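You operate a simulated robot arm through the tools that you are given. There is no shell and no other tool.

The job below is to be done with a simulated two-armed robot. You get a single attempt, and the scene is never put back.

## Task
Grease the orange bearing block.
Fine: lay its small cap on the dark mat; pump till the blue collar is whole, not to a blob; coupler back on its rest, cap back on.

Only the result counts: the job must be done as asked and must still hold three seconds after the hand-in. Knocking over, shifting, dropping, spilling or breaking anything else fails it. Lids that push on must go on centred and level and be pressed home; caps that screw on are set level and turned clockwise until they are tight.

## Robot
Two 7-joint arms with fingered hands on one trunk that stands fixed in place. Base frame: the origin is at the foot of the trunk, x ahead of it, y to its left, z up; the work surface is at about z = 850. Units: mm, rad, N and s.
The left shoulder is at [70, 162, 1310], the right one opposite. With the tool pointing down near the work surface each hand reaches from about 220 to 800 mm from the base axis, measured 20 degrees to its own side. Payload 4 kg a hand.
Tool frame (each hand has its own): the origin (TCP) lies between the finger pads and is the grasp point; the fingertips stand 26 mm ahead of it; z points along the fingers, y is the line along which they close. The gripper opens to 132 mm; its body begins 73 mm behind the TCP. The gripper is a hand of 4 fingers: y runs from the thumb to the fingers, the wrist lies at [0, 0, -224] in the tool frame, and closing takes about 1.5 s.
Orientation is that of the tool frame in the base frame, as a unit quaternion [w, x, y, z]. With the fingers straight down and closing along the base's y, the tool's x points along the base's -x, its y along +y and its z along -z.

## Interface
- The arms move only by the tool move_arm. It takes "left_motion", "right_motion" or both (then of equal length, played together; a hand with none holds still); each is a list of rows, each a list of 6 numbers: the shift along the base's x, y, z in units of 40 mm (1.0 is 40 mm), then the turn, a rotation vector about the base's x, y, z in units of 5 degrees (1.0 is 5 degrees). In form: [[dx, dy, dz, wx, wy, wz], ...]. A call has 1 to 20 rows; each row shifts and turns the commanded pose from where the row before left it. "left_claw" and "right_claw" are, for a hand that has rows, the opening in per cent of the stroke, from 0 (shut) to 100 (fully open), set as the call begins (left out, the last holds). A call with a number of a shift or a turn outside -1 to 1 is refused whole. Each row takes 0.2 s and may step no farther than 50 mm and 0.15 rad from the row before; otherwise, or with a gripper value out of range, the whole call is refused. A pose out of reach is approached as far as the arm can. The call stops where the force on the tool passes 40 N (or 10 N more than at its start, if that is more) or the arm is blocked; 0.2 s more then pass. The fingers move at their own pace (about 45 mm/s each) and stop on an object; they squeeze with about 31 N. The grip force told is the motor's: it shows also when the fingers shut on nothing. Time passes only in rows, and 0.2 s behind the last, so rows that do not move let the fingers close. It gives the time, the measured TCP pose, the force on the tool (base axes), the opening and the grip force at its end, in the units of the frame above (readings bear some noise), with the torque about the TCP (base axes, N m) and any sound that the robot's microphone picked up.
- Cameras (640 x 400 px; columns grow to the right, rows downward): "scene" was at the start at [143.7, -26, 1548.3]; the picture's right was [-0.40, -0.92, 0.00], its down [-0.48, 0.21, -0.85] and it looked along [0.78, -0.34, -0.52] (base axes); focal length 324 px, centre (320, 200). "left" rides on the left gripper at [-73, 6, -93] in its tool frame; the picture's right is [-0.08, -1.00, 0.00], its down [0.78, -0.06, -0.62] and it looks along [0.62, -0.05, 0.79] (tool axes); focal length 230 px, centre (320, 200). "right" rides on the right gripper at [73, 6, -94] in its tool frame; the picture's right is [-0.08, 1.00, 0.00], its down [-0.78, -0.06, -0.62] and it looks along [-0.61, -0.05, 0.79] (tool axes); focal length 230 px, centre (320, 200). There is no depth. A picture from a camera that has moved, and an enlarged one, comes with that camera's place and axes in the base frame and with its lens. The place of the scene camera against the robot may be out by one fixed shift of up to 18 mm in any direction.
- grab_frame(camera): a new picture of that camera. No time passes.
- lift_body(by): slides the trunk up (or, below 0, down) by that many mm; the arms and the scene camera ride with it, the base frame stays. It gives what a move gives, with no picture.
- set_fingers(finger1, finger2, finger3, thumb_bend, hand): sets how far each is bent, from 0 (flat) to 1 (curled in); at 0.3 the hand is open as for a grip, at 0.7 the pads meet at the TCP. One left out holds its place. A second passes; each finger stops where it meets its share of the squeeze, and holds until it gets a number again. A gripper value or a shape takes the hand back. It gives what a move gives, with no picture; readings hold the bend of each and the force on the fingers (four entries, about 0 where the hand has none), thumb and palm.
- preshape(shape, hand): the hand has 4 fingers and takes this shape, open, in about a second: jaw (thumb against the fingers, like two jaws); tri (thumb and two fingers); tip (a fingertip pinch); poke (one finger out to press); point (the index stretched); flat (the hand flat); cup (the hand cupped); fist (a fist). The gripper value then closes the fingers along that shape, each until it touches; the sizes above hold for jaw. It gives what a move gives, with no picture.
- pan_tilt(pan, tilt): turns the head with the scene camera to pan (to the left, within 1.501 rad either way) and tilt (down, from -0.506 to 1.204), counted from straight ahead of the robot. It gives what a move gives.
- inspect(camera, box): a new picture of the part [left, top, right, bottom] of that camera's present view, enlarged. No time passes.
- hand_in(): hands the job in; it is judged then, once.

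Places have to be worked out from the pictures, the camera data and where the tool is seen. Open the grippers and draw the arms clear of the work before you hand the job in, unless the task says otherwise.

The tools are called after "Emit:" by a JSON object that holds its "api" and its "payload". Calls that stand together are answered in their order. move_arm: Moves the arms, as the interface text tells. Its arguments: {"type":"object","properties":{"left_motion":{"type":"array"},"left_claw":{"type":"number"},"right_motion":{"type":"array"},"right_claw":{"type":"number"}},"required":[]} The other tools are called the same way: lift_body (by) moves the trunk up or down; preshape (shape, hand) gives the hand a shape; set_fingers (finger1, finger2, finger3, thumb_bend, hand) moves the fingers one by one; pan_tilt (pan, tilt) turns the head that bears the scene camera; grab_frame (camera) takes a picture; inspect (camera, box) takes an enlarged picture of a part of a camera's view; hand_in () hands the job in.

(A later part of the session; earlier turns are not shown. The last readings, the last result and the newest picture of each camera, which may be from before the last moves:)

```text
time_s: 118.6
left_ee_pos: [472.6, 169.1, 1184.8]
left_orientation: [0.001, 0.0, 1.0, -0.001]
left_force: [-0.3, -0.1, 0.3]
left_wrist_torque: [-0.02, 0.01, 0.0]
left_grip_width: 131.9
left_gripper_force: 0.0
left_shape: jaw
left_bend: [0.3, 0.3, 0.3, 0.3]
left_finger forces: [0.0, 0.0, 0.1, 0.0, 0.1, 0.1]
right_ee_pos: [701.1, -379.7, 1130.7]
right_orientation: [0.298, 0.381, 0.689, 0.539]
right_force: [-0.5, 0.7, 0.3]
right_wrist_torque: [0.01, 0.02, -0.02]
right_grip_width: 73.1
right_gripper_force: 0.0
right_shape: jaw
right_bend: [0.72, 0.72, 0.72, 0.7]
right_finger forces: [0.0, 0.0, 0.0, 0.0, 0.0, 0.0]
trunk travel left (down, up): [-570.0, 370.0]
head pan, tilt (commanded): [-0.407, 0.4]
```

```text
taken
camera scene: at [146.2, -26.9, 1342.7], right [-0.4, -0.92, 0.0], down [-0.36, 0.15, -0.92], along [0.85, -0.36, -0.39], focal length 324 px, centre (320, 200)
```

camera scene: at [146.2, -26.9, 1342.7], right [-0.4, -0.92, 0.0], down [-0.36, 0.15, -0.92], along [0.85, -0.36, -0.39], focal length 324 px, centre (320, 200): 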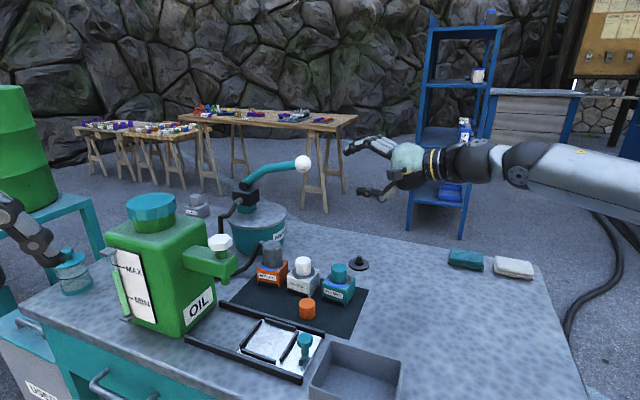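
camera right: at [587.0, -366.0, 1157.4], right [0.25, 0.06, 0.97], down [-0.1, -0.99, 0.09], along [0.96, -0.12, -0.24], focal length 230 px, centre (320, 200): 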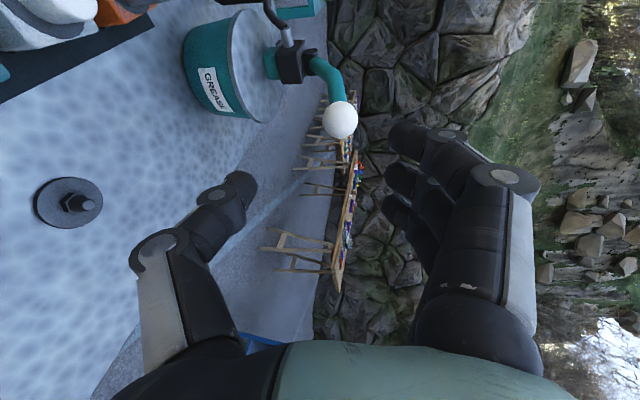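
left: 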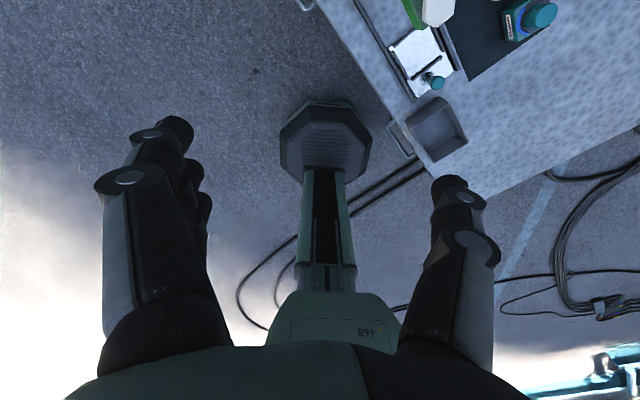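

The hand now points along the lever with fingers above and thumb below. I line up with the ball and advance along the hand's axis, stopping a little short to check.

Emit:
{"api": "move_arm", "payload": {"right_motion": [[0.34, -0.31, 0.5, 0, 0, 0], [0.72, 0.45, -0.21, 0, 0, 0], [0.72, 0.45, -0.21, 0, 0, 0], [0.72, 0.45, -0.21, 0, 0, 0], [0, 0, 0, 0, 0, 0]]}}

Emit:
{"api": "grab_frame", "payload": {"camera": "right"}}

Emit:
{"api": "inspect", "payload": {"camera": "scene", "box": [230, 110, 390, 230]}}

```text
time_s: 119.8
left_ee_pos: [472.1, 168.0, 1187.6]
left_orientation: [0.0, 0.0, 1.0, 0.0]
left_force: [-0.6, 0.5, -0.6]
left_wrist_torque: [0.0, 0.01, -0.03]
left_grip_width: 131.8
left_gripper_force: 0.1
left_shape: jaw
left_bend: [0.3, 0.3, 0.3, 0.3]
left_finger forces: [0.0, 0.0, 0.1, 0.0, 0.1, 0.1]
right_ee_pos: [800.3, -337.9, 1124.8]
right_orientation: [0.297, 0.381, 0.69, 0.539]
right_force: [0.0, -0.2, 0.5]
right_wrist_torque: [-0.04, 0.02, 0.04]
right_grip_width: 73.3
right_gripper_force: 0.1
right_shape: jaw
right_bend: [0.72, 0.72, 0.72, 0.7]
right_finger forces: [0.0, 0.0, 0.0, 0.1, 0.0, 0.0]
trunk travel left (down, up): [-570.0, 370.0]
head pan, tilt (commanded): [-0.407, 0.4]
```

```text
taken
camera right: at [687.2, -324.4, 1152.6], right [0.24, 0.06, 0.97], down [-0.1, -0.99, 0.09], along [0.96, -0.12, -0.24], focal length 230 px, centre (320, 200)
```

right: 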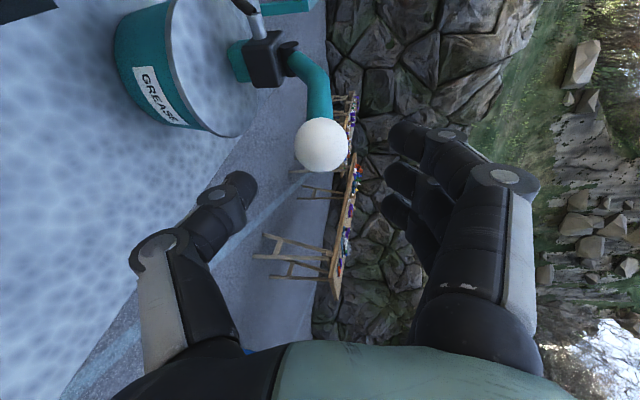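

```text
3.33 times, centred on (310, 170) of scene
camera zoom: at [145.4, -27.6, 1342.8], right [-0.4, -0.92, 0.0], down [-0.36, 0.15, -0.92], along [0.85, -0.36, -0.39], focal length 1079 px, centre (353, 300)
```

zoom: 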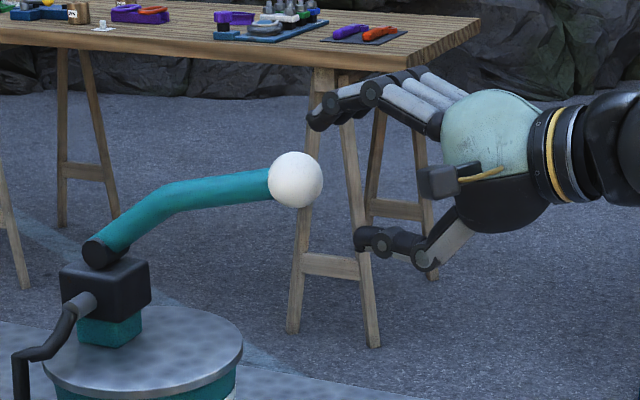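

The ball is exactly on the hand's axis. I advance 62 mm so that it sits between the fingers and the thumb.

Emit:
{"api": "move_arm", "payload": {"right_motion": [[0.636, 0.4, -0.186, 0, 0, 0], [0.636, 0.4, -0.186, 0, 0, 0], [0, 0, 0, 0, 0, 0]]}}

Emit:
{"api": "grab_frame", "payload": {"camera": "right"}}

Emit:
{"api": "inspect", "payload": {"camera": "scene", "box": [230, 110, 390, 230]}}

```text
time_s: 120.6
left_ee_pos: [472.3, 167.7, 1186.0]
left_orientation: [0.0, 0.0, 1.0, 0.0]
left_force: [0.3, 0.9, 0.0]
left_wrist_torque: [0.01, -0.02, -0.02]
left_grip_width: 131.8
left_gripper_force: 0.1
left_shape: jaw
left_bend: [0.3, 0.3, 0.3, 0.3]
left_finger forces: [0.0, 0.1, 0.0, 0.0, 0.0, 0.0]
right_ee_pos: [850.8, -307.6, 1109.7]
right_orientation: [0.298, 0.381, 0.69, 0.539]
right_force: [-0.5, 0.4, 0.3]
right_wrist_torque: [0.01, 0.0, -0.01]
right_grip_width: 73.4
right_gripper_force: 0.0
right_shape: jaw
right_bend: [0.72, 0.72, 0.72, 0.7]
right_finger forces: [0.1, 0.0, 0.0, 0.1, 0.0, 0.1]
trunk travel left (down, up): [-570.0, 370.0]
head pan, tilt (commanded): [-0.407, 0.4]
```

```text
taken
camera right: at [737.4, -292.6, 1137.5], right [0.24, 0.06, 0.97], down [-0.1, -0.99, 0.09], along [0.96, -0.12, -0.24], focal length 230 px, centre (320, 200)
```

right: 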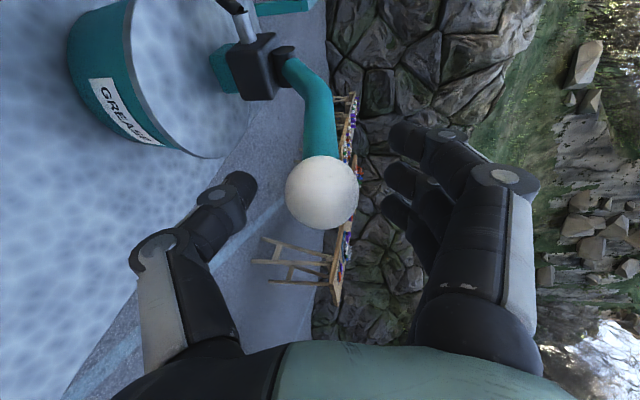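

```text
3.33 times, centred on (310, 170) of scene
camera zoom: at [145.4, -27.6, 1342.8], right [-0.4, -0.92, 0.0], down [-0.36, 0.15, -0.92], along [0.85, -0.36, -0.39], focal length 1079 px, centre (353, 300)
```

zoom: 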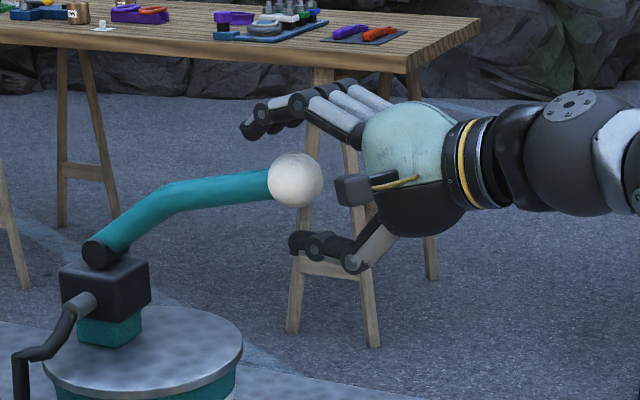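

The ball sits between fingers and thumb. I close to about 50 mm as a loose cage, then press down 40 mm with the trunk and watch the lever and force.

Emit:
{"api": "move_arm", "payload": {"right_motion": [[0, 0, 0, 0, 0, 0], [0, 0, 0, 0, 0, 0], [0, 0, 0, 0, 0, 0]], "right_claw": 38}}

Emit:
{"api": "lift_body", "payload": {"by": -30}}

Emit:
{"api": "grab_frame", "payload": {"camera": "right"}}

Emit:
{"api": "inspect", "payload": {"camera": "scene", "box": [210, 110, 370, 230]}}

```text
time_s: 121.4
left_ee_pos: [473.4, 168.6, 1184.3]
left_orientation: [0.0, 0.0, 1.0, 0.0]
left_force: [-0.1, 0.3, 0.1]
left_wrist_torque: [-0.02, -0.02, -0.02]
left_grip_width: 132.0
left_gripper_force: 0.0
left_shape: jaw
left_bend: [0.3, 0.3, 0.3, 0.3]
left_finger forces: [0.1, 0.1, 0.0, 0.0, 0.0, 0.0]
right_ee_pos: [851.8, -305.9, 1109.4]
right_orientation: [0.297, 0.381, 0.691, 0.538]
right_force: [0.0, 0.7, 0.1]
right_wrist_torque: [-0.01, 0.05, 0.02]
right_grip_width: 50.7
right_gripper_force: 0.0
right_shape: jaw
right_bend: [0.73, 0.73, 0.73, 0.7]
right_finger forces: [0.1, 0.0, 0.0, 0.1, 0.1, 0.0]
trunk travel left (down, up): [-570.0, 370.0]
head pan, tilt (commanded): [-0.407, 0.4]
```

```text
time_s: 122.2
left_ee_pos: [473.4, 169.8, 1155.8]
left_orientation: [0.0, 0.0, 1.0, 0.001]
left_force: [0.0, -0.6, -0.3]
left_wrist_torque: [-0.01, -0.03, -0.01]
left_grip_width: 131.9
left_gripper_force: 0.0
left_shape: jaw
left_bend: [0.3, 0.3, 0.3, 0.3]
left_finger forces: [0.0, 0.0, 0.0, 0.1, 0.1, 0.1]
right_ee_pos: [852.0, -305.5, 1079.5]
right_orientation: [0.299, 0.381, 0.69, 0.538]
right_force: [2.1, 1.2, 0.0]
right_wrist_torque: [-0.02, 0.09, 0.0]
right_grip_width: 51.2
right_gripper_force: 0.1
right_shape: jaw
right_bend: [0.73, 0.73, 0.73, 0.7]
right_finger forces: [0.0, 2.0, 0.0, 0.0, 0.0, 0.1]
trunk travel left (down, up): [-540.0, 400.0]
head pan, tilt (commanded): [-0.407, 0.4]
```

```text
taken
camera right: at [737.8, -291.8, 1107.4], right [0.25, 0.06, 0.97], down [-0.1, -0.99, 0.09], along [0.96, -0.12, -0.24], focal length 230 px, centre (320, 200)
```

right: 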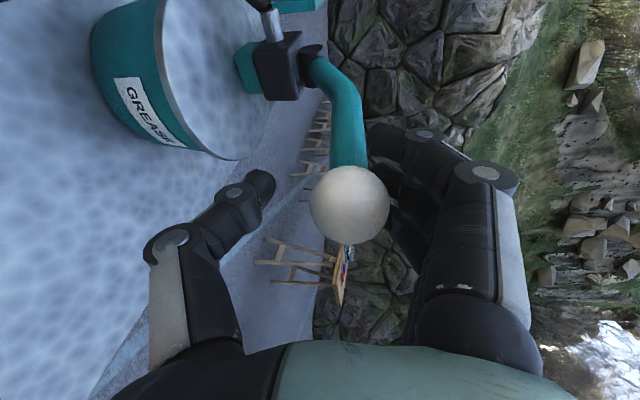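

```text
3.33 times, centred on (290, 170) of scene
camera zoom: at [145.9, -26.8, 1312.8], right [-0.4, -0.92, 0.0], down [-0.36, 0.15, -0.92], along [0.85, -0.36, -0.39], focal length 1079 px, centre (420, 300)
```

zoom: 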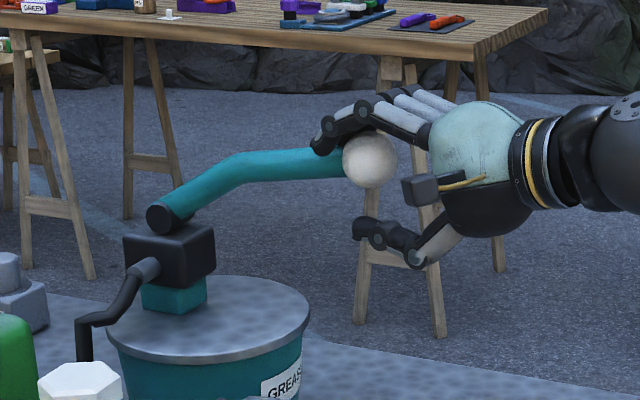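

The fingers rest on the ball and the lever follows easily. I push further down.

Emit:
{"api": "lift_body", "payload": {"by": -35}}

Emit:
{"api": "inspect", "payload": {"camera": "scene", "box": [200, 110, 380, 290]}}

Emit:
{"api": "grab_frame", "payload": {"camera": "right"}}

```text
time_s: 123.0
left_ee_pos: [472.0, 168.0, 1122.0]
left_orientation: [0.0, 0.0, 1.0, 0.001]
left_force: [0.0, 0.1, 0.1]
left_wrist_torque: [0.0, -0.04, 0.02]
left_grip_width: 131.8
left_gripper_force: 0.0
left_shape: jaw
left_bend: [0.3, 0.3, 0.3, 0.3]
left_finger forces: [0.0, 0.1, 0.0, 0.0, 0.0, 0.1]
right_ee_pos: [850.4, -306.5, 1045.5]
right_orientation: [0.299, 0.381, 0.689, 0.539]
right_force: [-0.5, -1.8, 4.0]
right_wrist_torque: [0.12, -0.13, 0.01]
right_grip_width: 52.8
right_gripper_force: 0.1
right_shape: jaw
right_bend: [0.73, 0.73, 0.73, 0.7]
right_finger forces: [0.0, 4.0, 0.0, 0.0, 0.0, 0.0]
trunk travel left (down, up): [-505.0, 435.0]
head pan, tilt (commanded): [-0.407, 0.4]
```

```text
2.22 times, centred on (290, 200) of scene
camera zoom: at [145.0, -27.2, 1277.9], right [-0.4, -0.92, 0.0], down [-0.36, 0.15, -0.92], along [0.85, -0.36, -0.39], focal length 720 px, centre (387, 200)
```

zoom: 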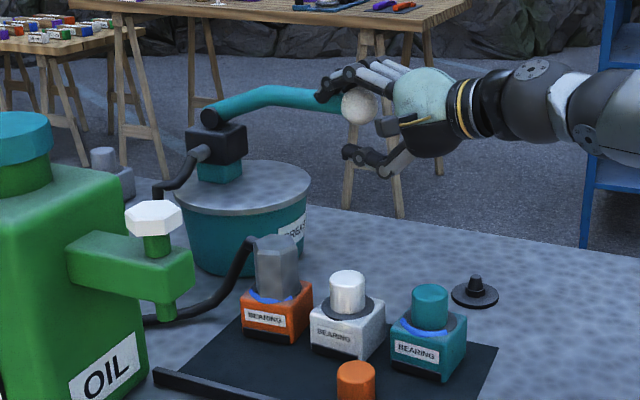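

```text
taken
camera right: at [736.9, -292.8, 1073.3], right [0.24, 0.06, 0.97], down [-0.1, -0.99, 0.09], along [0.96, -0.12, -0.24], focal length 230 px, centre (320, 200)
```

right: 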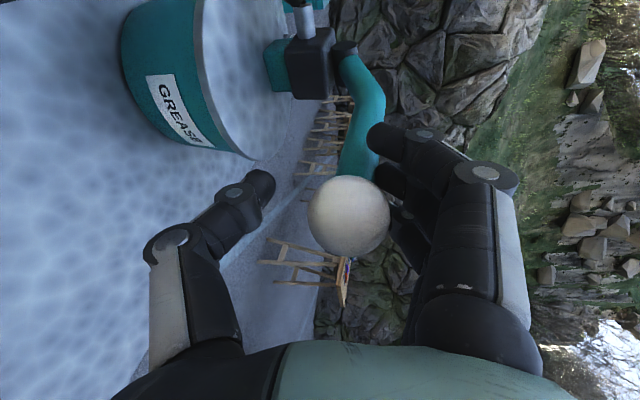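

It keeps moving with only 4 N. I push on and check the collar.

Emit:
{"api": "lift_body", "payload": {"by": -30}}

Emit:
{"api": "inspect", "payload": {"camera": "scene", "box": [240, 200, 330, 270]}}

Emit:
{"api": "grab_frame", "payload": {"camera": "scene"}}

```text
time_s: 123.7
left_ee_pos: [472.6, 168.8, 1092.8]
left_orientation: [0.001, 0.0, 1.0, -0.001]
left_force: [0.2, -0.4, -0.3]
left_wrist_torque: [0.0, 0.0, -0.03]
left_grip_width: 131.7
left_gripper_force: 0.1
left_shape: jaw
left_bend: [0.3, 0.3, 0.3, 0.3]
left_finger forces: [0.1, 0.0, 0.0, 0.1, 0.0, 0.1]
right_ee_pos: [849.5, -306.8, 1015.6]
right_orientation: [0.299, 0.381, 0.689, 0.539]
right_force: [-3.2, -4.2, 5.3]
right_wrist_torque: [0.19, -0.23, -0.08]
right_grip_width: 52.8
right_gripper_force: 0.1
right_shape: jaw
right_bend: [0.73, 0.73, 0.73, 0.7]
right_finger forces: [0.0, 6.7, 0.0, 0.0, 0.1, 0.0]
trunk travel left (down, up): [-475.0, 465.0]
head pan, tilt (commanded): [-0.407, 0.4]
```

```text
5.71 times, centred on (285, 235) of scene
camera zoom: at [144.3, -27.5, 1248.0], right [-0.4, -0.92, 0.0], down [-0.36, 0.15, -0.92], along [0.85, -0.36, -0.39], focal length 1850 px, centre (520, 0)
```

zoom: 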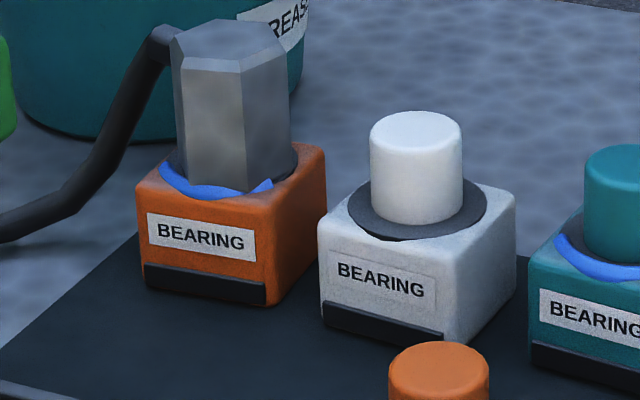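

```text
taken
camera scene: at [144.3, -27.5, 1248.0], right [-0.4, -0.92, 0.0], down [-0.36, 0.15, -0.92], along [0.85, -0.36, -0.39], focal length 324 px, centre (320, 200)
```

scene: 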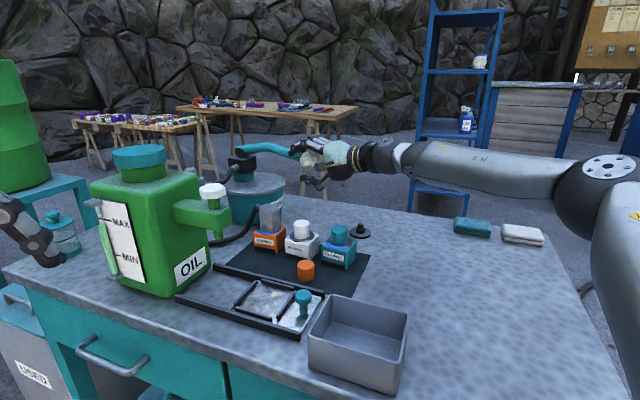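

No change on the collar yet. I continue the down-stroke to its end, watching the force.

Emit:
{"api": "lift_body", "payload": {"by": -25}}

Emit:
{"api": "grab_frame", "payload": {"camera": "right"}}

Emit:
{"api": "inspect", "payload": {"camera": "scene", "box": [200, 90, 380, 270]}}

```text
time_s: 124.4
left_ee_pos: [471.7, 168.9, 1066.7]
left_orientation: [0.0, 0.0, 1.0, 0.0]
left_force: [0.1, -0.3, -0.3]
left_wrist_torque: [-0.02, 0.01, -0.02]
left_grip_width: 131.4
left_gripper_force: 0.0
left_shape: jaw
left_bend: [0.3, 0.3, 0.3, 0.3]
left_finger forces: [0.0, 0.0, 0.0, 0.0, 0.1, 0.0]
right_ee_pos: [850.4, -308.3, 990.6]
right_orientation: [0.3, 0.381, 0.689, 0.538]
right_force: [-4.5, -7.1, 7.5]
right_wrist_torque: [0.26, -0.28, -0.09]
right_grip_width: 52.8
right_gripper_force: 0.0
right_shape: jaw
right_bend: [0.73, 0.73, 0.73, 0.7]
right_finger forces: [0.0, 8.3, 0.0, 0.0, 0.0, 0.0]
trunk travel left (down, up): [-450.0, 490.0]
head pan, tilt (commanded): [-0.407, 0.4]
```

```text
taken
camera right: at [736.3, -293.1, 1018.5], right [0.24, 0.06, 0.97], down [-0.1, -0.99, 0.09], along [0.96, -0.12, -0.23], focal length 230 px, centre (320, 200)
```

right: 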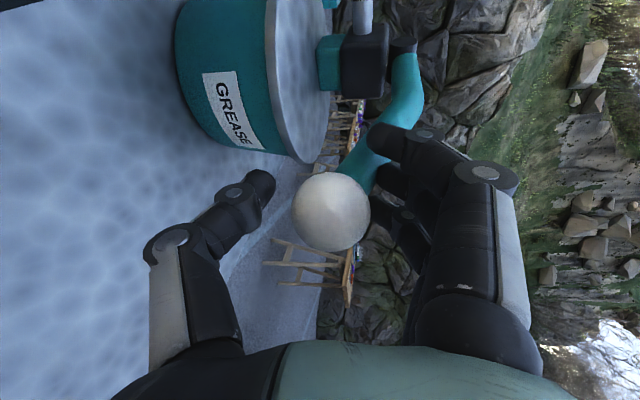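

```text
2.22 times, centred on (290, 180) of scene
camera zoom: at [144.1, -27.7, 1223.0], right [-0.4, -0.92, 0.0], down [-0.36, 0.15, -0.92], along [0.85, -0.36, -0.39], focal length 720 px, centre (387, 244)
```

zoom: 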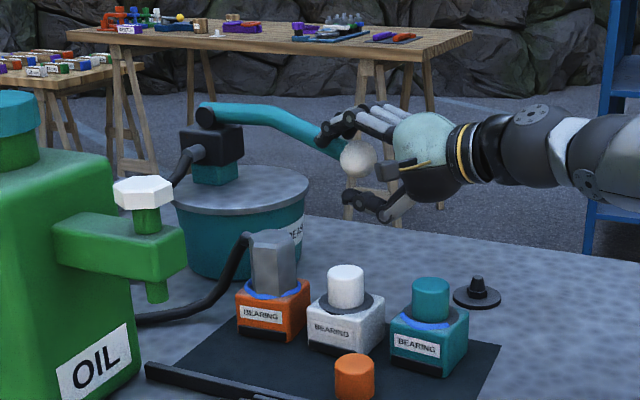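

Still moving, with grease hose and coupler undisturbed. I continue down.

Emit:
{"api": "lift_body", "payload": {"by": -20}}

Emit:
{"api": "inspect", "payload": {"camera": "scene", "box": [230, 160, 350, 250]}}

Emit:
{"api": "grab_frame", "payload": {"camera": "right"}}

```text
time_s: 125.1
left_ee_pos: [471.2, 168.8, 1046.0]
left_orientation: [0.0, 0.0, 1.0, 0.0]
left_force: [-0.2, 0.3, 0.1]
left_wrist_torque: [0.01, 0.01, 0.0]
left_grip_width: 131.7
left_gripper_force: 0.0
left_shape: jaw
left_bend: [0.3, 0.3, 0.3, 0.3]
left_finger forces: [0.1, 0.0, 0.0, 0.1, 0.1, 0.0]
right_ee_pos: [849.4, -307.4, 971.4]
right_orientation: [0.298, 0.381, 0.689, 0.539]
right_force: [-4.2, -5.6, 7.2]
right_wrist_torque: [0.32, -0.38, -0.03]
right_grip_width: 54.5
right_gripper_force: 0.0
right_shape: jaw
right_bend: [0.73, 0.72, 0.73, 0.7]
right_finger forces: [0.1, 10.2, 0.0, 0.0, 0.1, 0.0]
trunk travel left (down, up): [-430.0, 510.0]
head pan, tilt (commanded): [-0.407, 0.4]
```

```text
4.44 times, centred on (290, 205) of scene
camera zoom: at [144.3, -27.5, 1203.0], right [-0.4, -0.92, 0.0], down [-0.36, 0.15, -0.92], along [0.85, -0.36, -0.39], focal length 1439 px, centre (453, 178)
```

zoom: 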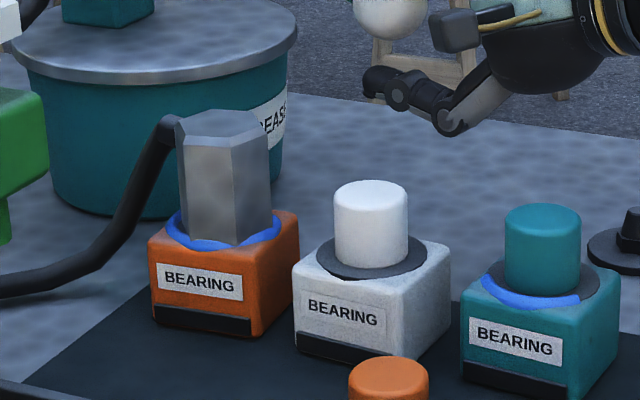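

```text
taken
camera right: at [736.4, -292.6, 998.6], right [0.24, 0.06, 0.97], down [-0.1, -0.99, 0.09], along [0.96, -0.12, -0.23], focal length 230 px, centre (320, 200)
```

right: 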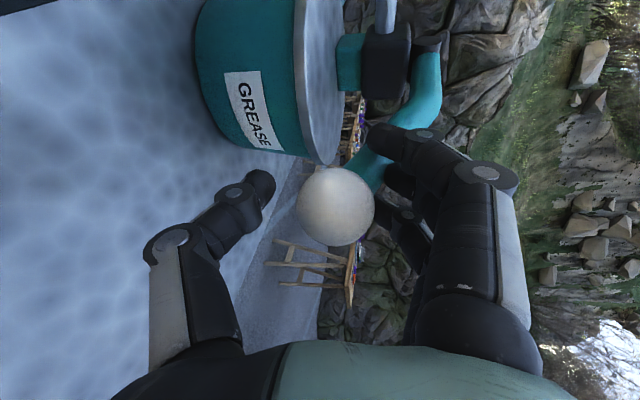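

The blue collar has visibly grown around the coupler, so grease is flowing. I finish the down-stroke carefully.

Emit:
{"api": "lift_body", "payload": {"by": -8}}

Emit:
{"api": "inspect", "payload": {"camera": "scene", "box": [240, 180, 300, 225]}}

Emit:
{"api": "inspect", "payload": {"camera": "scene", "box": [200, 90, 380, 270]}}

```text
time_s: 125.7
left_ee_pos: [471.2, 168.7, 1039.3]
left_orientation: [0.001, 0.0, 1.0, 0.0]
left_force: [-0.3, -0.6, -0.2]
left_wrist_torque: [-0.03, 0.01, -0.01]
left_grip_width: 131.9
left_gripper_force: 0.0
left_shape: jaw
left_bend: [0.3, 0.3, 0.3, 0.3]
left_finger forces: [0.0, 0.0, 0.0, 0.0, 0.0, 0.1]
right_ee_pos: [849.5, -307.1, 965.4]
right_orientation: [0.299, 0.381, 0.689, 0.539]
right_force: [-6.2, -7.5, 10.9]
right_wrist_torque: [0.47, -0.56, -0.07]
right_grip_width: 55.8
right_gripper_force: 0.0
right_shape: jaw
right_bend: [0.73, 0.71, 0.73, 0.7]
right_finger forces: [0.1, 14.5, 0.0, 0.0, 0.0, 0.0]
trunk travel left (down, up): [-422.0, 518.0]
head pan, tilt (commanded): [-0.407, 0.4]
```

```text
8.89 times, centred on (270, 202) of scene
camera zoom: at [143.2, -27.6, 1195.1], right [-0.4, -0.92, 0.0], down [-0.35, 0.15, -0.92], along [0.85, -0.36, -0.39], focal length 2878 px, centre (764, 178)
```

zoom: 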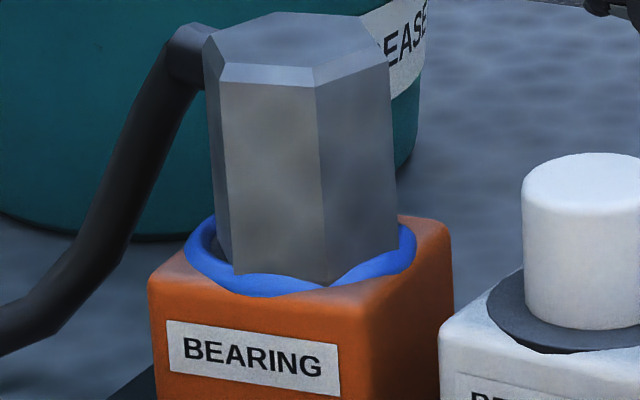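

```text
2.22 times, centred on (290, 180) of scene
camera zoom: at [143.2, -27.6, 1195.1], right [-0.4, -0.92, 0.0], down [-0.35, 0.15, -0.92], along [0.85, -0.36, -0.39], focal length 720 px, centre (387, 244)
```

zoom: 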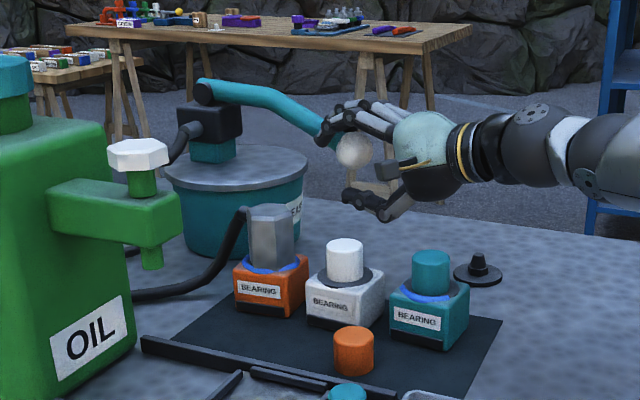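

One down-stroke extended the blue collar to most of the visible circle, so I must not overdo it. I raise the lever back up with the thumb under the ball, in steps.

Emit:
{"api": "lift_body", "payload": {"by": 40}}

Emit:
{"api": "lift_body", "payload": {"by": 50}}

Emit:
{"api": "grab_frame", "payload": {"camera": "right"}}

Emit:
{"api": "inspect", "payload": {"camera": "scene", "box": [200, 110, 380, 290]}}

```text
time_s: 126.5
left_ee_pos: [471.5, 167.0, 1078.7]
left_orientation: [0.0, 0.0, 1.0, 0.0]
left_force: [-0.3, 0.0, 0.6]
left_wrist_torque: [-0.02, -0.03, -0.01]
left_grip_width: 131.6
left_gripper_force: 0.2
left_shape: jaw
left_bend: [0.3, 0.3, 0.3, 0.3]
left_finger forces: [0.0, 0.1, 0.0, 0.1, 0.0, 0.0]
right_ee_pos: [850.7, -307.2, 1002.3]
right_orientation: [0.298, 0.381, 0.689, 0.539]
right_force: [-5.1, -6.0, 7.5]
right_wrist_torque: [0.29, -0.3, -0.07]
right_grip_width: 53.2
right_gripper_force: 0.0
right_shape: jaw
right_bend: [0.73, 0.73, 0.73, 0.7]
right_finger forces: [0.0, 8.2, 0.0, 0.0, 0.0, 0.0]
trunk travel left (down, up): [-462.0, 478.0]
head pan, tilt (commanded): [-0.407, 0.4]
```

```text
time_s: 127.4
left_ee_pos: [472.5, 169.9, 1128.1]
left_orientation: [0.0, 0.001, 1.0, 0.0]
left_force: [-0.3, -0.5, -0.4]
left_wrist_torque: [0.01, 0.04, -0.04]
left_grip_width: 132.0
left_gripper_force: 0.1
left_shape: jaw
left_bend: [0.3, 0.3, 0.3, 0.3]
left_finger forces: [0.0, 0.0, 0.0, 0.1, 0.0, 0.0]
right_ee_pos: [851.2, -305.6, 1052.7]
right_orientation: [0.297, 0.38, 0.691, 0.539]
right_force: [0.3, 2.5, 3.4]
right_wrist_torque: [-0.03, -0.11, 0.08]
right_grip_width: 52.6
right_gripper_force: 0.2
right_shape: jaw
right_bend: [0.73, 0.72, 0.73, 0.7]
right_finger forces: [0.0, 3.1, 0.0, 0.0, 0.0, 0.0]
trunk travel left (down, up): [-512.0, 428.0]
head pan, tilt (commanded): [-0.407, 0.4]
```

```text
taken
camera right: at [737.3, -291.3, 1078.9], right [0.25, 0.07, 0.97], down [-0.1, -0.99, 0.09], along [0.96, -0.12, -0.24], focal length 230 px, centre (320, 200)
```

right: 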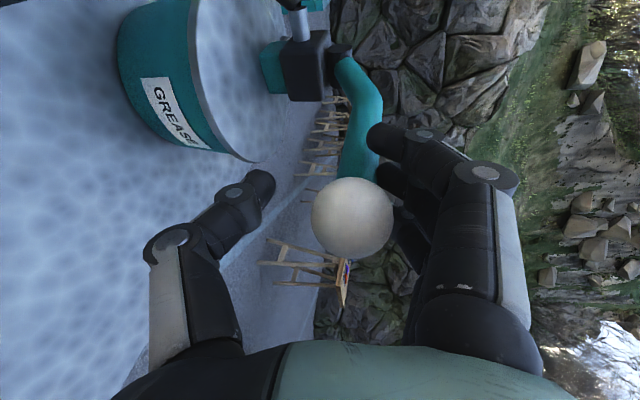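

```text
2.22 times, centred on (290, 200) of scene
camera zoom: at [146.0, -26.5, 1284.7], right [-0.39, -0.92, 0.0], down [-0.36, 0.15, -0.92], along [0.85, -0.36, -0.39], focal length 720 px, centre (387, 200)
```

zoom: 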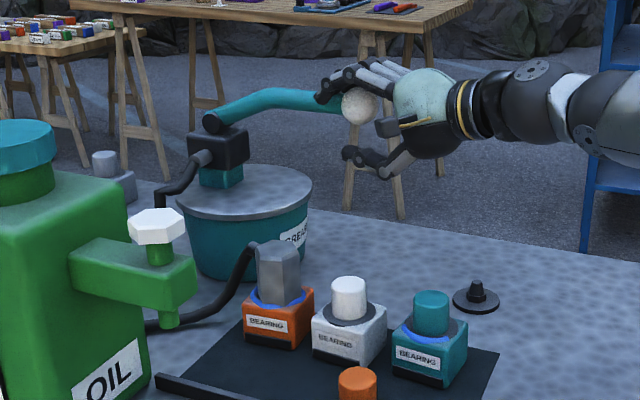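

The lever springs back up by itself, staying against the fingers. I raise it the rest of the way.

Emit:
{"api": "lift_body", "payload": {"by": 62}}

Emit:
{"api": "inspect", "payload": {"camera": "scene", "box": [230, 220, 320, 290]}}

Emit:
{"api": "inspect", "payload": {"camera": "scene", "box": [200, 120, 380, 300]}}

```text
time_s: 128.4
left_ee_pos: [472.4, 167.9, 1189.0]
left_orientation: [0.0, 0.0, 1.0, 0.0]
left_force: [-0.6, 0.1, 0.1]
left_wrist_torque: [0.0, 0.02, 0.01]
left_grip_width: 131.8
left_gripper_force: 0.1
left_shape: jaw
left_bend: [0.3, 0.3, 0.3, 0.3]
left_finger forces: [0.0, 0.0, 0.1, 0.1, 0.0, 0.1]
right_ee_pos: [852.7, -306.7, 1113.6]
right_orientation: [0.298, 0.381, 0.691, 0.538]
right_force: [-0.7, -1.2, -0.8]
right_wrist_torque: [0.01, 0.02, -0.04]
right_grip_width: 50.7
right_gripper_force: 0.2
right_shape: jaw
right_bend: [0.73, 0.73, 0.73, 0.7]
right_finger forces: [0.1, 0.0, 0.0, 0.0, 0.1, 0.0]
trunk travel left (down, up): [-574.0, 366.0]
head pan, tilt (commanded): [-0.407, 0.4]
```

```text
5.71 times, centred on (275, 255) of scene
camera zoom: at [146.6, -27.2, 1346.6], right [-0.4, -0.92, 0.0], down [-0.36, 0.15, -0.92], along [0.85, -0.36, -0.39], focal length 1850 px, centre (577, -114)
```

zoom: 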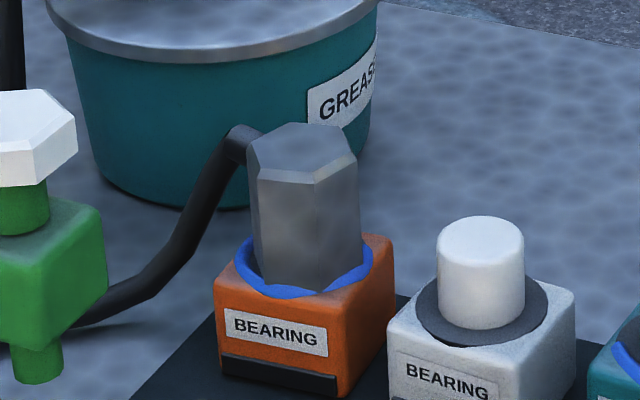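

```text
2.22 times, centred on (290, 210) of scene
camera zoom: at [146.6, -27.2, 1346.6], right [-0.4, -0.92, 0.0], down [-0.36, 0.15, -0.92], along [0.85, -0.36, -0.39], focal length 720 px, centre (387, 178)
```

zoom: 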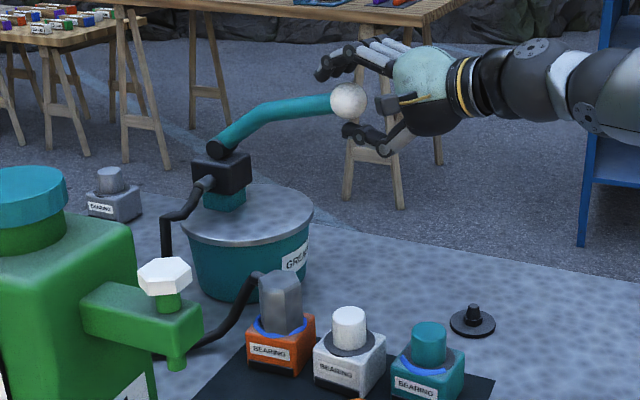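

The lever is back up. I zoom in on the collar to judge how much is still open.

Emit:
{"api": "inspect", "payload": {"camera": "scene", "box": [255, 236, 299, 269]}}

```text
12.12 times, centred on (277, 252) of scene
camera zoom: at [146.6, -27.2, 1346.6], right [-0.4, -0.92, 0.0], down [-0.36, 0.15, -0.92], along [0.85, -0.36, -0.39], focal length 3925 px, centre (841, -436)
```

zoom: 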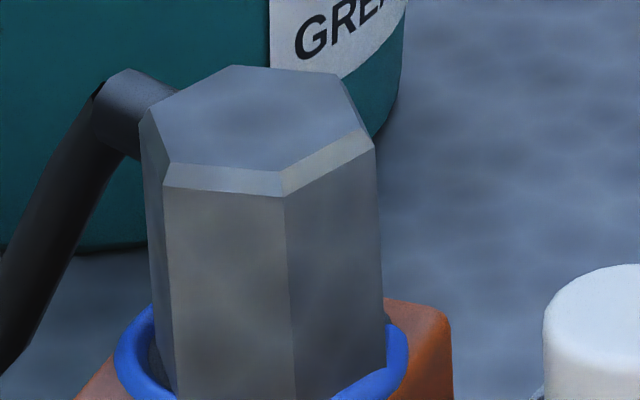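

The collar's remaining gap must be at the far right-rear, hidden from the head camera. I take the hand off the ball and bring it round to the right side so the hand camera can see that side of the collar.

Emit:
{"api": "move_arm", "payload": {"right_motion": [[-0.72, -0.45, 0.21, 0, 0, 0], [-0.72, -0.45, 0.21, 0, 0, 0], [-0.72, -0.45, 0.21, 0, 0, 0], [-0.03, -0.1, -0.15, -0.978, -0.134, 0.28], [-0.03, -0.1, -0.15, -0.978, -0.134, 0.3], [-0.03, -0.1, -0.15, -0.978, -0.134, 0.35], [-0.03, -0.1, -0.15, -0.977, -0.134, 0.4], [-0.03, -0.1, -0.15, -0.977, -0.134, 0.42], [-0.03, -0.1, -0.15, -0.977, -0.134, 0.42], [-0.03, -0.1, -0.15, -0.95, -0.12, 0.45], [-0.03, -0.1, -0.15, -0.94, -0.112, 0.5], [-0.03, -0.1, -0.15, -0.902, -0.089, 0.574], [0, 0, 0, 0, 0, 0]]}}

Emit:
{"api": "move_arm", "payload": {"right_motion": [[0, -0.1, -0.2, -0.902, -0.089, 0.574], [0, -0.1, -0.2, -0.902, -0.089, 0.574], [0, -0.1, -0.2, -0.902, -0.089, 0.574], [0, -0.1, -0.2, -0.806, -0.031, 0.707], [0, -0.1, -0.2, -0.806, -0.031, 0.707], [0, -0.1, -0.2, -0.806, -0.031, 0.707], [0, -0.1, -0.2, -0.806, -0.031, 0.707], [0, -0.1, -0.2, -0.806, -0.031, 0.707], [0, 0, -0.1, 0, 0, 1], [0, 0, -0.1, 0, 0, 1], [0, 0, -0.1, 0, 0, 1], [0, 0, 0, 0, 0, 1], [0, 0, 0, 0, 0, 0]]}}

Emit:
{"api": "grab_frame", "payload": {"camera": "right"}}

```text
time_s: 131.2
left_ee_pos: [473.3, 168.6, 1190.4]
left_orientation: [0.0, 0.001, 1.0, 0.001]
left_force: [-0.8, 0.0, 0.1]
left_wrist_torque: [0.01, 0.01, 0.0]
left_grip_width: 131.9
left_gripper_force: 0.1
left_shape: jaw
left_bend: [0.3, 0.3, 0.3, 0.3]
left_finger forces: [0.0, 0.0, 0.0, 0.1, 0.0, 0.1]
right_ee_pos: [754.1, -397.9, 1084.6]
right_orientation: [0.365, 0.101, 0.872, 0.309]
right_force: [0.6, -0.1, 0.1]
right_wrist_torque: [-0.01, -0.02, 0.02]
right_grip_width: 51.0
right_gripper_force: 0.0
right_shape: jaw
right_bend: [0.73, 0.73, 0.73, 0.7]
right_finger forces: [0.0, 0.0, 0.0, 0.0, 0.0, 0.0]
trunk travel left (down, up): [-574.0, 366.0]
head pan, tilt (commanded): [-0.407, 0.4]
```

```text
time_s: 134.1
left_ee_pos: [472.2, 169.6, 1190.5]
left_orientation: [0.001, 0.0, 1.0, -0.001]
left_force: [-0.3, 0.0, 0.7]
left_wrist_torque: [0.04, -0.01, 0.0]
left_grip_width: 131.8
left_gripper_force: 0.0
left_shape: jaw
left_bend: [0.3, 0.3, 0.3, 0.3]
left_finger forces: [0.1, 0.1, 0.1, 0.0, 0.0, 0.1]
right_ee_pos: [755.1, -428.0, 1009.0]
right_orientation: [0.292, -0.371, 0.863, 0.177]
right_force: [-0.8, 0.8, 0.8]
right_wrist_torque: [-0.01, -0.01, -0.03]
right_grip_width: 50.4
right_gripper_force: 0.0
right_shape: jaw
right_bend: [0.73, 0.73, 0.73, 0.7]
right_finger forces: [0.1, 0.0, 0.1, 0.1, 0.1, 0.0]
trunk travel left (down, up): [-574.0, 366.0]
head pan, tilt (commanded): [-0.407, 0.4]
```

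```text
taken
camera right: at [675.1, -512.1, 1034.0], right [-0.7, 0.7, 0.14], down [0.25, 0.06, 0.97], along [0.67, 0.71, -0.21], focal length 230 px, centre (320, 200)
```

right: 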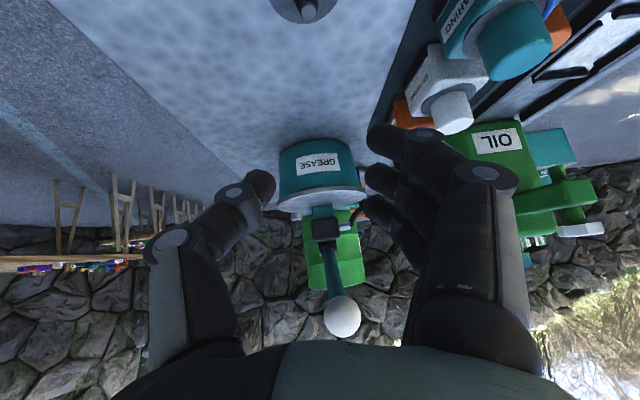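

The fingers hide the block; I open the hand fully to uncover it.

Emit:
{"api": "move_arm", "payload": {"right_motion": [[0.3, 0.2, 0, 0, 0, 0], [0.3, 0.3, 0, 0, 0, 0], [0, 0.2, 0, 0, 0, 0], [0, 0, 0, 0, 0, 0], [0, 0, 0, 0, 0, 0]], "right_claw": 100}}

Emit:
{"api": "grab_frame", "payload": {"camera": "right"}}

```text
time_s: 135.2
left_ee_pos: [472.9, 169.0, 1190.1]
left_orientation: [0.001, 0.0, 1.0, 0.0]
left_force: [-0.5, 0.3, 0.8]
left_wrist_torque: [0.03, 0.05, -0.03]
left_grip_width: 131.7
left_gripper_force: 0.0
left_shape: jaw
left_bend: [0.3, 0.3, 0.3, 0.3]
left_finger forces: [0.0, 0.0, 0.0, 0.0, 0.0, 0.1]
right_ee_pos: [778.4, -400.3, 1008.6]
right_orientation: [0.293, -0.368, 0.864, 0.176]
right_force: [-0.1, 0.3, -1.1]
right_wrist_torque: [-0.03, -0.02, -0.01]
right_grip_width: 131.7
right_gripper_force: 0.0
right_shape: jaw
right_bend: [0.3, 0.3, 0.3, 0.3]
right_finger forces: [0.1, 0.0, 0.1, 0.0, 0.0, 0.0]
trunk travel left (down, up): [-574.0, 366.0]
head pan, tilt (commanded): [-0.407, 0.4]
```

```text
taken
camera right: at [699.6, -484.7, 1033.7], right [-0.7, 0.7, 0.14], down [0.25, 0.06, 0.97], along [0.67, 0.71, -0.21], focal length 230 px, centre (320, 200)
```

right: 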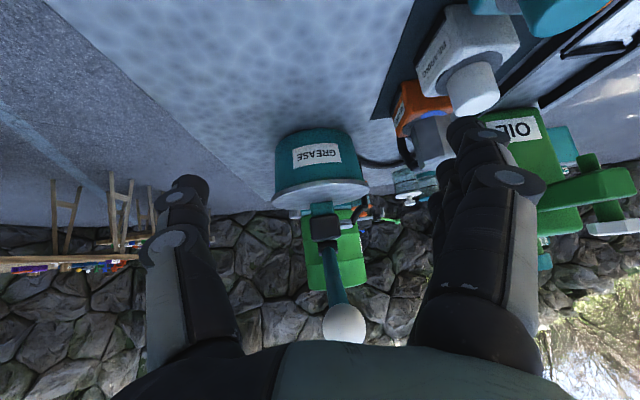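

Emit:
{"api": "inspect", "payload": {"camera": "right", "box": [380, 70, 470, 180]}}

```text
3.64 times, centred on (425, 125) of right
camera zoom: at [699.6, -484.7, 1033.7], right [-0.7, 0.7, 0.14], down [0.25, 0.06, 0.97], along [0.67, 0.71, -0.21], focal length 837 px, centre (-62, 473)
```

zoom: 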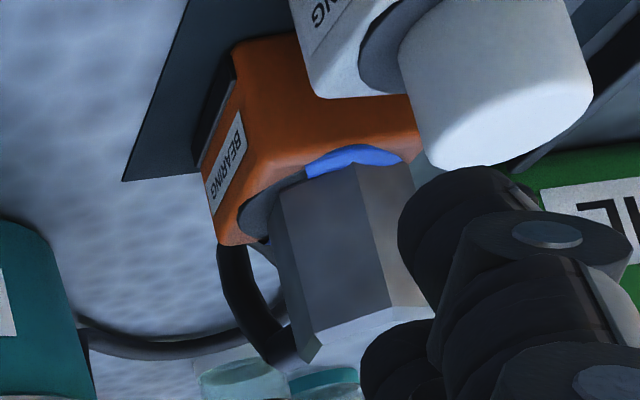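

From the right side the blue arc ends about here and a gap of roughly 75-80 degrees remains at the right-rear. About half a stroke more is needed. I return to the lever pose.

Emit:
{"api": "move_arm", "payload": {"right_motion": [[-0.2, -0.2, 0.4, 0, 0, -1], [-0.2, -0.2, 0.4, 0, 0, -1], [0, 0, 0.3, 0, 0, -1], [0, 0, 0.2, 0, 0, -1], [0, 0.07, 0.12, 0.806, 0.031, -0.707], [0, 0.07, 0.12, 0.806, 0.031, -0.707], [0, 0.07, 0.12, 0.806, 0.031, -0.707], [0, 0.07, 0.12, 0.806, 0.031, -0.707], [0, 0.07, 0.12, 0.806, 0.031, -0.707], [0, 0.07, 0.12, 0.902, 0.089, -0.574], [0, 0.07, 0.12, 0.902, 0.089, -0.574], [0, 0.07, 0.12, 0.902, 0.089, -0.574], [0, 0.07, 0.12, 0.902, 0.089, -0.574], [0, 0, 0, 0, 0, 0]], "right_claw": 55}}

Emit:
{"api": "move_arm", "payload": {"right_motion": [[0, 0.07, 0.12, 0.94, 0.112, -0.5], [0, 0.07, 0.12, 0.95, 0.12, -0.45], [0, 0.07, 0.12, 0.977, 0.134, -0.42], [0, 0.07, 0.12, 0.977, 0.134, -0.42], [0, 0.07, 0.1, 0.977, 0.134, -0.4], [0, 0.07, 0, 0.978, 0.134, -0.35], [0, 0.07, 0, 0.978, 0.134, -0.3], [0, 0.07, 0, 0.978, 0.134, -0.28], [0, 0, 0, 0, 0, 0]]}}

Emit:
{"api": "grab_frame", "payload": {"camera": "right"}}

```text
time_s: 138.2
left_ee_pos: [473.4, 168.7, 1190.3]
left_orientation: [0.0, 0.0, 1.0, 0.0]
left_force: [-0.3, 0.0, -0.4]
left_wrist_torque: [0.02, 0.02, 0.0]
left_grip_width: 131.6
left_gripper_force: 0.1
left_shape: jaw
left_bend: [0.3, 0.3, 0.3, 0.3]
left_finger forces: [0.0, 0.0, 0.0, 0.0, 0.0, 0.0]
right_ee_pos: [763.0, -390.8, 1104.5]
right_orientation: [0.365, 0.14, 0.858, 0.334]
right_force: [-0.1, 0.1, 0.2]
right_wrist_torque: [0.02, 0.0, 0.0]
right_grip_width: 73.4
right_gripper_force: 0.1
right_shape: jaw
right_bend: [0.72, 0.72, 0.72, 0.7]
right_finger forces: [0.1, 0.1, 0.0, 0.0, 0.0, 0.0]
trunk travel left (down, up): [-574.0, 366.0]
head pan, tilt (commanded): [-0.407, 0.4]
```

```text
time_s: 140.2
left_ee_pos: [472.6, 170.0, 1190.4]
left_orientation: [0.0, 0.0, 1.0, 0.0]
left_force: [-0.1, -0.2, -0.1]
left_wrist_torque: [-0.03, 0.0, 0.01]
left_grip_width: 131.9
left_gripper_force: 0.0
left_shape: jaw
left_bend: [0.3, 0.3, 0.3, 0.3]
left_finger forces: [0.1, 0.0, 0.0, 0.1, 0.1, 0.0]
right_ee_pos: [762.3, -368.3, 1126.5]
right_orientation: [0.298, 0.382, 0.689, 0.539]
right_force: [-1.0, 0.2, 0.9]
right_wrist_torque: [0.0, -0.01, 0.02]
right_grip_width: 73.3
right_gripper_force: 0.0
right_shape: jaw
right_bend: [0.72, 0.72, 0.72, 0.7]
right_finger forces: [0.0, 0.1, 0.0, 0.0, 0.0, 0.0]
trunk travel left (down, up): [-574.0, 366.0]
head pan, tilt (commanded): [-0.407, 0.4]
```

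```text
taken
camera right: at [648.7, -354.8, 1154.7], right [0.25, 0.06, 0.97], down [-0.1, -0.99, 0.09], along [0.96, -0.12, -0.24], focal length 230 px, centre (320, 200)
```

right: 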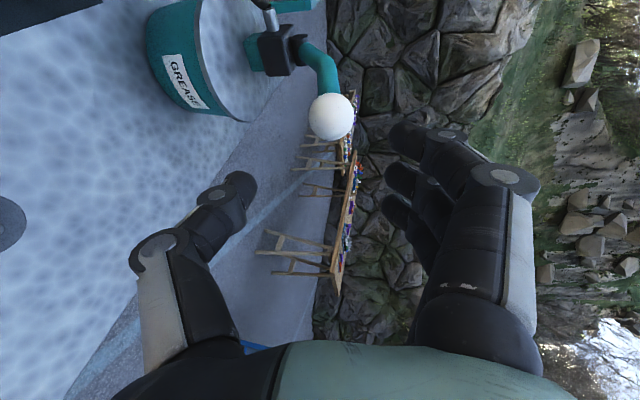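

Orientation restored. I move back onto the ball.

Emit:
{"api": "move_arm", "payload": {"right_motion": [[0.48, 0.38, -0.02, 0, 0, 0], [0.48, 0.38, -0.02, 0, 0, 0], [0.636, 0.4, -0.186, 0, 0, 0], [0.636, 0.4, -0.186, 0, 0, 0], [0, 0, 0, 0, 0, 0]]}}

Emit:
{"api": "move_arm", "payload": {"right_motion": [[0, 0, 0, 0, 0, 0], [0, 0, 0, 0, 0, 0], [0, 0, 0, 0, 0, 0]], "right_claw": 38}}

Emit:
{"api": "grab_frame", "payload": {"camera": "right"}}

```text
time_s: 141.4
left_ee_pos: [472.4, 168.0, 1190.1]
left_orientation: [0.0, 0.0, 1.0, -0.001]
left_force: [-0.7, 0.2, 0.0]
left_wrist_torque: [-0.01, 0.02, -0.01]
left_grip_width: 131.6
left_gripper_force: 0.1
left_shape: jaw
left_bend: [0.3, 0.3, 0.3, 0.3]
left_finger forces: [0.1, 0.0, 0.0, 0.0, 0.0, 0.1]
right_ee_pos: [851.1, -308.4, 1112.6]
right_orientation: [0.297, 0.381, 0.69, 0.539]
right_force: [-0.5, 0.5, 0.0]
right_wrist_torque: [0.0, 0.01, -0.01]
right_grip_width: 73.2
right_gripper_force: 0.0
right_shape: jaw
right_bend: [0.72, 0.72, 0.72, 0.7]
right_finger forces: [0.1, 0.0, 0.1, 0.0, 0.0, 0.0]
trunk travel left (down, up): [-574.0, 366.0]
head pan, tilt (commanded): [-0.407, 0.4]
```

```text
time_s: 142.2
left_ee_pos: [472.4, 169.1, 1189.5]
left_orientation: [0.0, 0.0, 1.0, 0.0]
left_force: [-0.3, 0.5, 0.5]
left_wrist_torque: [0.01, -0.01, 0.01]
left_grip_width: 131.5
left_gripper_force: 0.1
left_shape: jaw
left_bend: [0.3, 0.3, 0.3, 0.3]
left_finger forces: [0.0, 0.1, 0.0, 0.0, 0.0, 0.0]
right_ee_pos: [853.0, -307.3, 1111.3]
right_orientation: [0.297, 0.382, 0.69, 0.538]
right_force: [-0.5, 0.4, -0.2]
right_wrist_torque: [0.02, -0.01, -0.02]
right_grip_width: 51.1
right_gripper_force: 0.1
right_shape: jaw
right_bend: [0.73, 0.73, 0.73, 0.7]
right_finger forces: [0.1, 0.0, 0.1, 0.0, 0.1, 0.0]
trunk travel left (down, up): [-574.0, 366.0]
head pan, tilt (commanded): [-0.407, 0.4]
```

```text
taken
camera right: at [738.6, -292.7, 1139.0], right [0.25, 0.06, 0.97], down [-0.1, -0.99, 0.09], along [0.96, -0.12, -0.24], focal length 230 px, centre (320, 200)
```

right: 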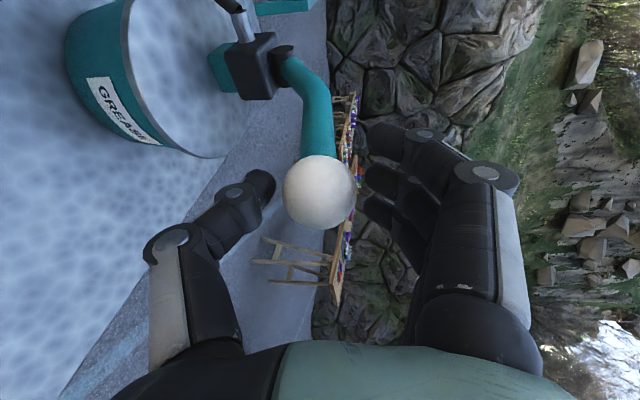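

The ball is caged again. I make a partial stroke down to about z = 1003, pausing, then let it back up.

Emit:
{"api": "lift_body", "payload": {"by": -60}}

Emit:
{"api": "lift_body", "payload": {"by": -48}}

Emit:
{"api": "inspect", "payload": {"camera": "scene", "box": [240, 190, 300, 235]}}

```text
time_s: 143.2
left_ee_pos: [471.6, 169.3, 1130.1]
left_orientation: [0.001, 0.0, 1.0, 0.0]
left_force: [0.5, -0.1, 0.0]
left_wrist_torque: [0.01, -0.03, 0.01]
left_grip_width: 131.6
left_gripper_force: 0.2
left_shape: jaw
left_bend: [0.3, 0.3, 0.3, 0.3]
left_finger forces: [0.0, 0.1, 0.0, 0.0, 0.0, 0.0]
right_ee_pos: [850.4, -307.8, 1052.3]
right_orientation: [0.299, 0.381, 0.689, 0.539]
right_force: [-0.9, -2.4, 3.9]
right_wrist_torque: [0.14, -0.12, -0.01]
right_grip_width: 52.3
right_gripper_force: 0.0
right_shape: jaw
right_bend: [0.73, 0.73, 0.73, 0.7]
right_finger forces: [0.0, 4.0, 0.1, 0.0, 0.0, 0.0]
trunk travel left (down, up): [-514.0, 426.0]
head pan, tilt (commanded): [-0.407, 0.4]
```

```text
time_s: 144.2
left_ee_pos: [471.2, 168.4, 1082.2]
left_orientation: [0.0, 0.0, 1.0, 0.0]
left_force: [1.8, -0.3, -0.2]
left_wrist_torque: [0.01, 0.01, 0.01]
left_grip_width: 131.8
left_gripper_force: 0.0
left_shape: jaw
left_bend: [0.3, 0.3, 0.3, 0.3]
left_finger forces: [0.1, 0.0, 0.1, 0.0, 0.0, 0.1]
right_ee_pos: [850.6, -307.6, 1006.2]
right_orientation: [0.298, 0.381, 0.689, 0.539]
right_force: [-3.8, -5.2, 5.7]
right_wrist_torque: [0.22, -0.26, -0.08]
right_grip_width: 52.6
right_gripper_force: 0.0
right_shape: jaw
right_bend: [0.73, 0.73, 0.73, 0.7]
right_finger forces: [0.0, 7.6, 0.1, 0.1, 0.0, 0.0]
trunk travel left (down, up): [-466.0, 474.0]
head pan, tilt (commanded): [-0.407, 0.4]
```

```text
8.89 times, centred on (270, 212) of scene
camera zoom: at [144.2, -27.6, 1239.0], right [-0.4, -0.92, 0.0], down [-0.36, 0.15, -0.92], along [0.85, -0.36, -0.39], focal length 2878 px, centre (764, 89)
```

zoom: 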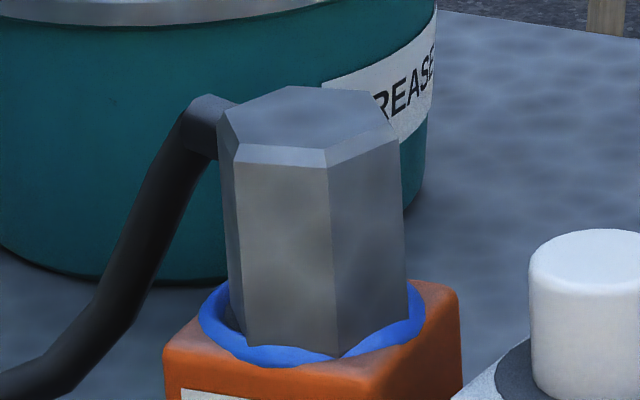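

I zoom in on the right edge of the collar where the arc's end was visible before.

Emit:
{"api": "inspect", "payload": {"camera": "scene", "box": [258, 213, 290, 237]}}

```text
16.00 times, centred on (274, 225) of scene
camera zoom: at [144.2, -27.6, 1239.0], right [-0.4, -0.92, 0.0], down [-0.36, 0.15, -0.92], along [0.85, -0.36, -0.39], focal length 5181 px, centre (1056, -200)
```

zoom: 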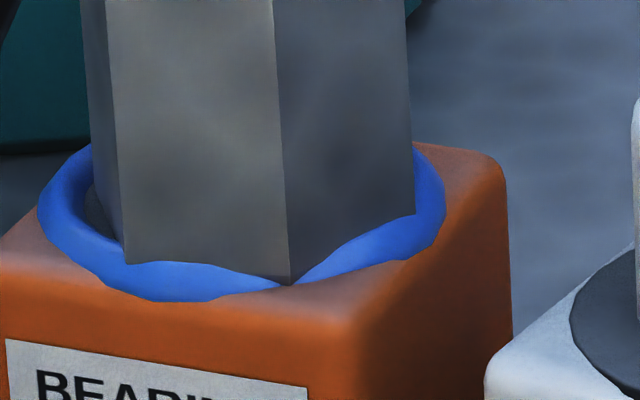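

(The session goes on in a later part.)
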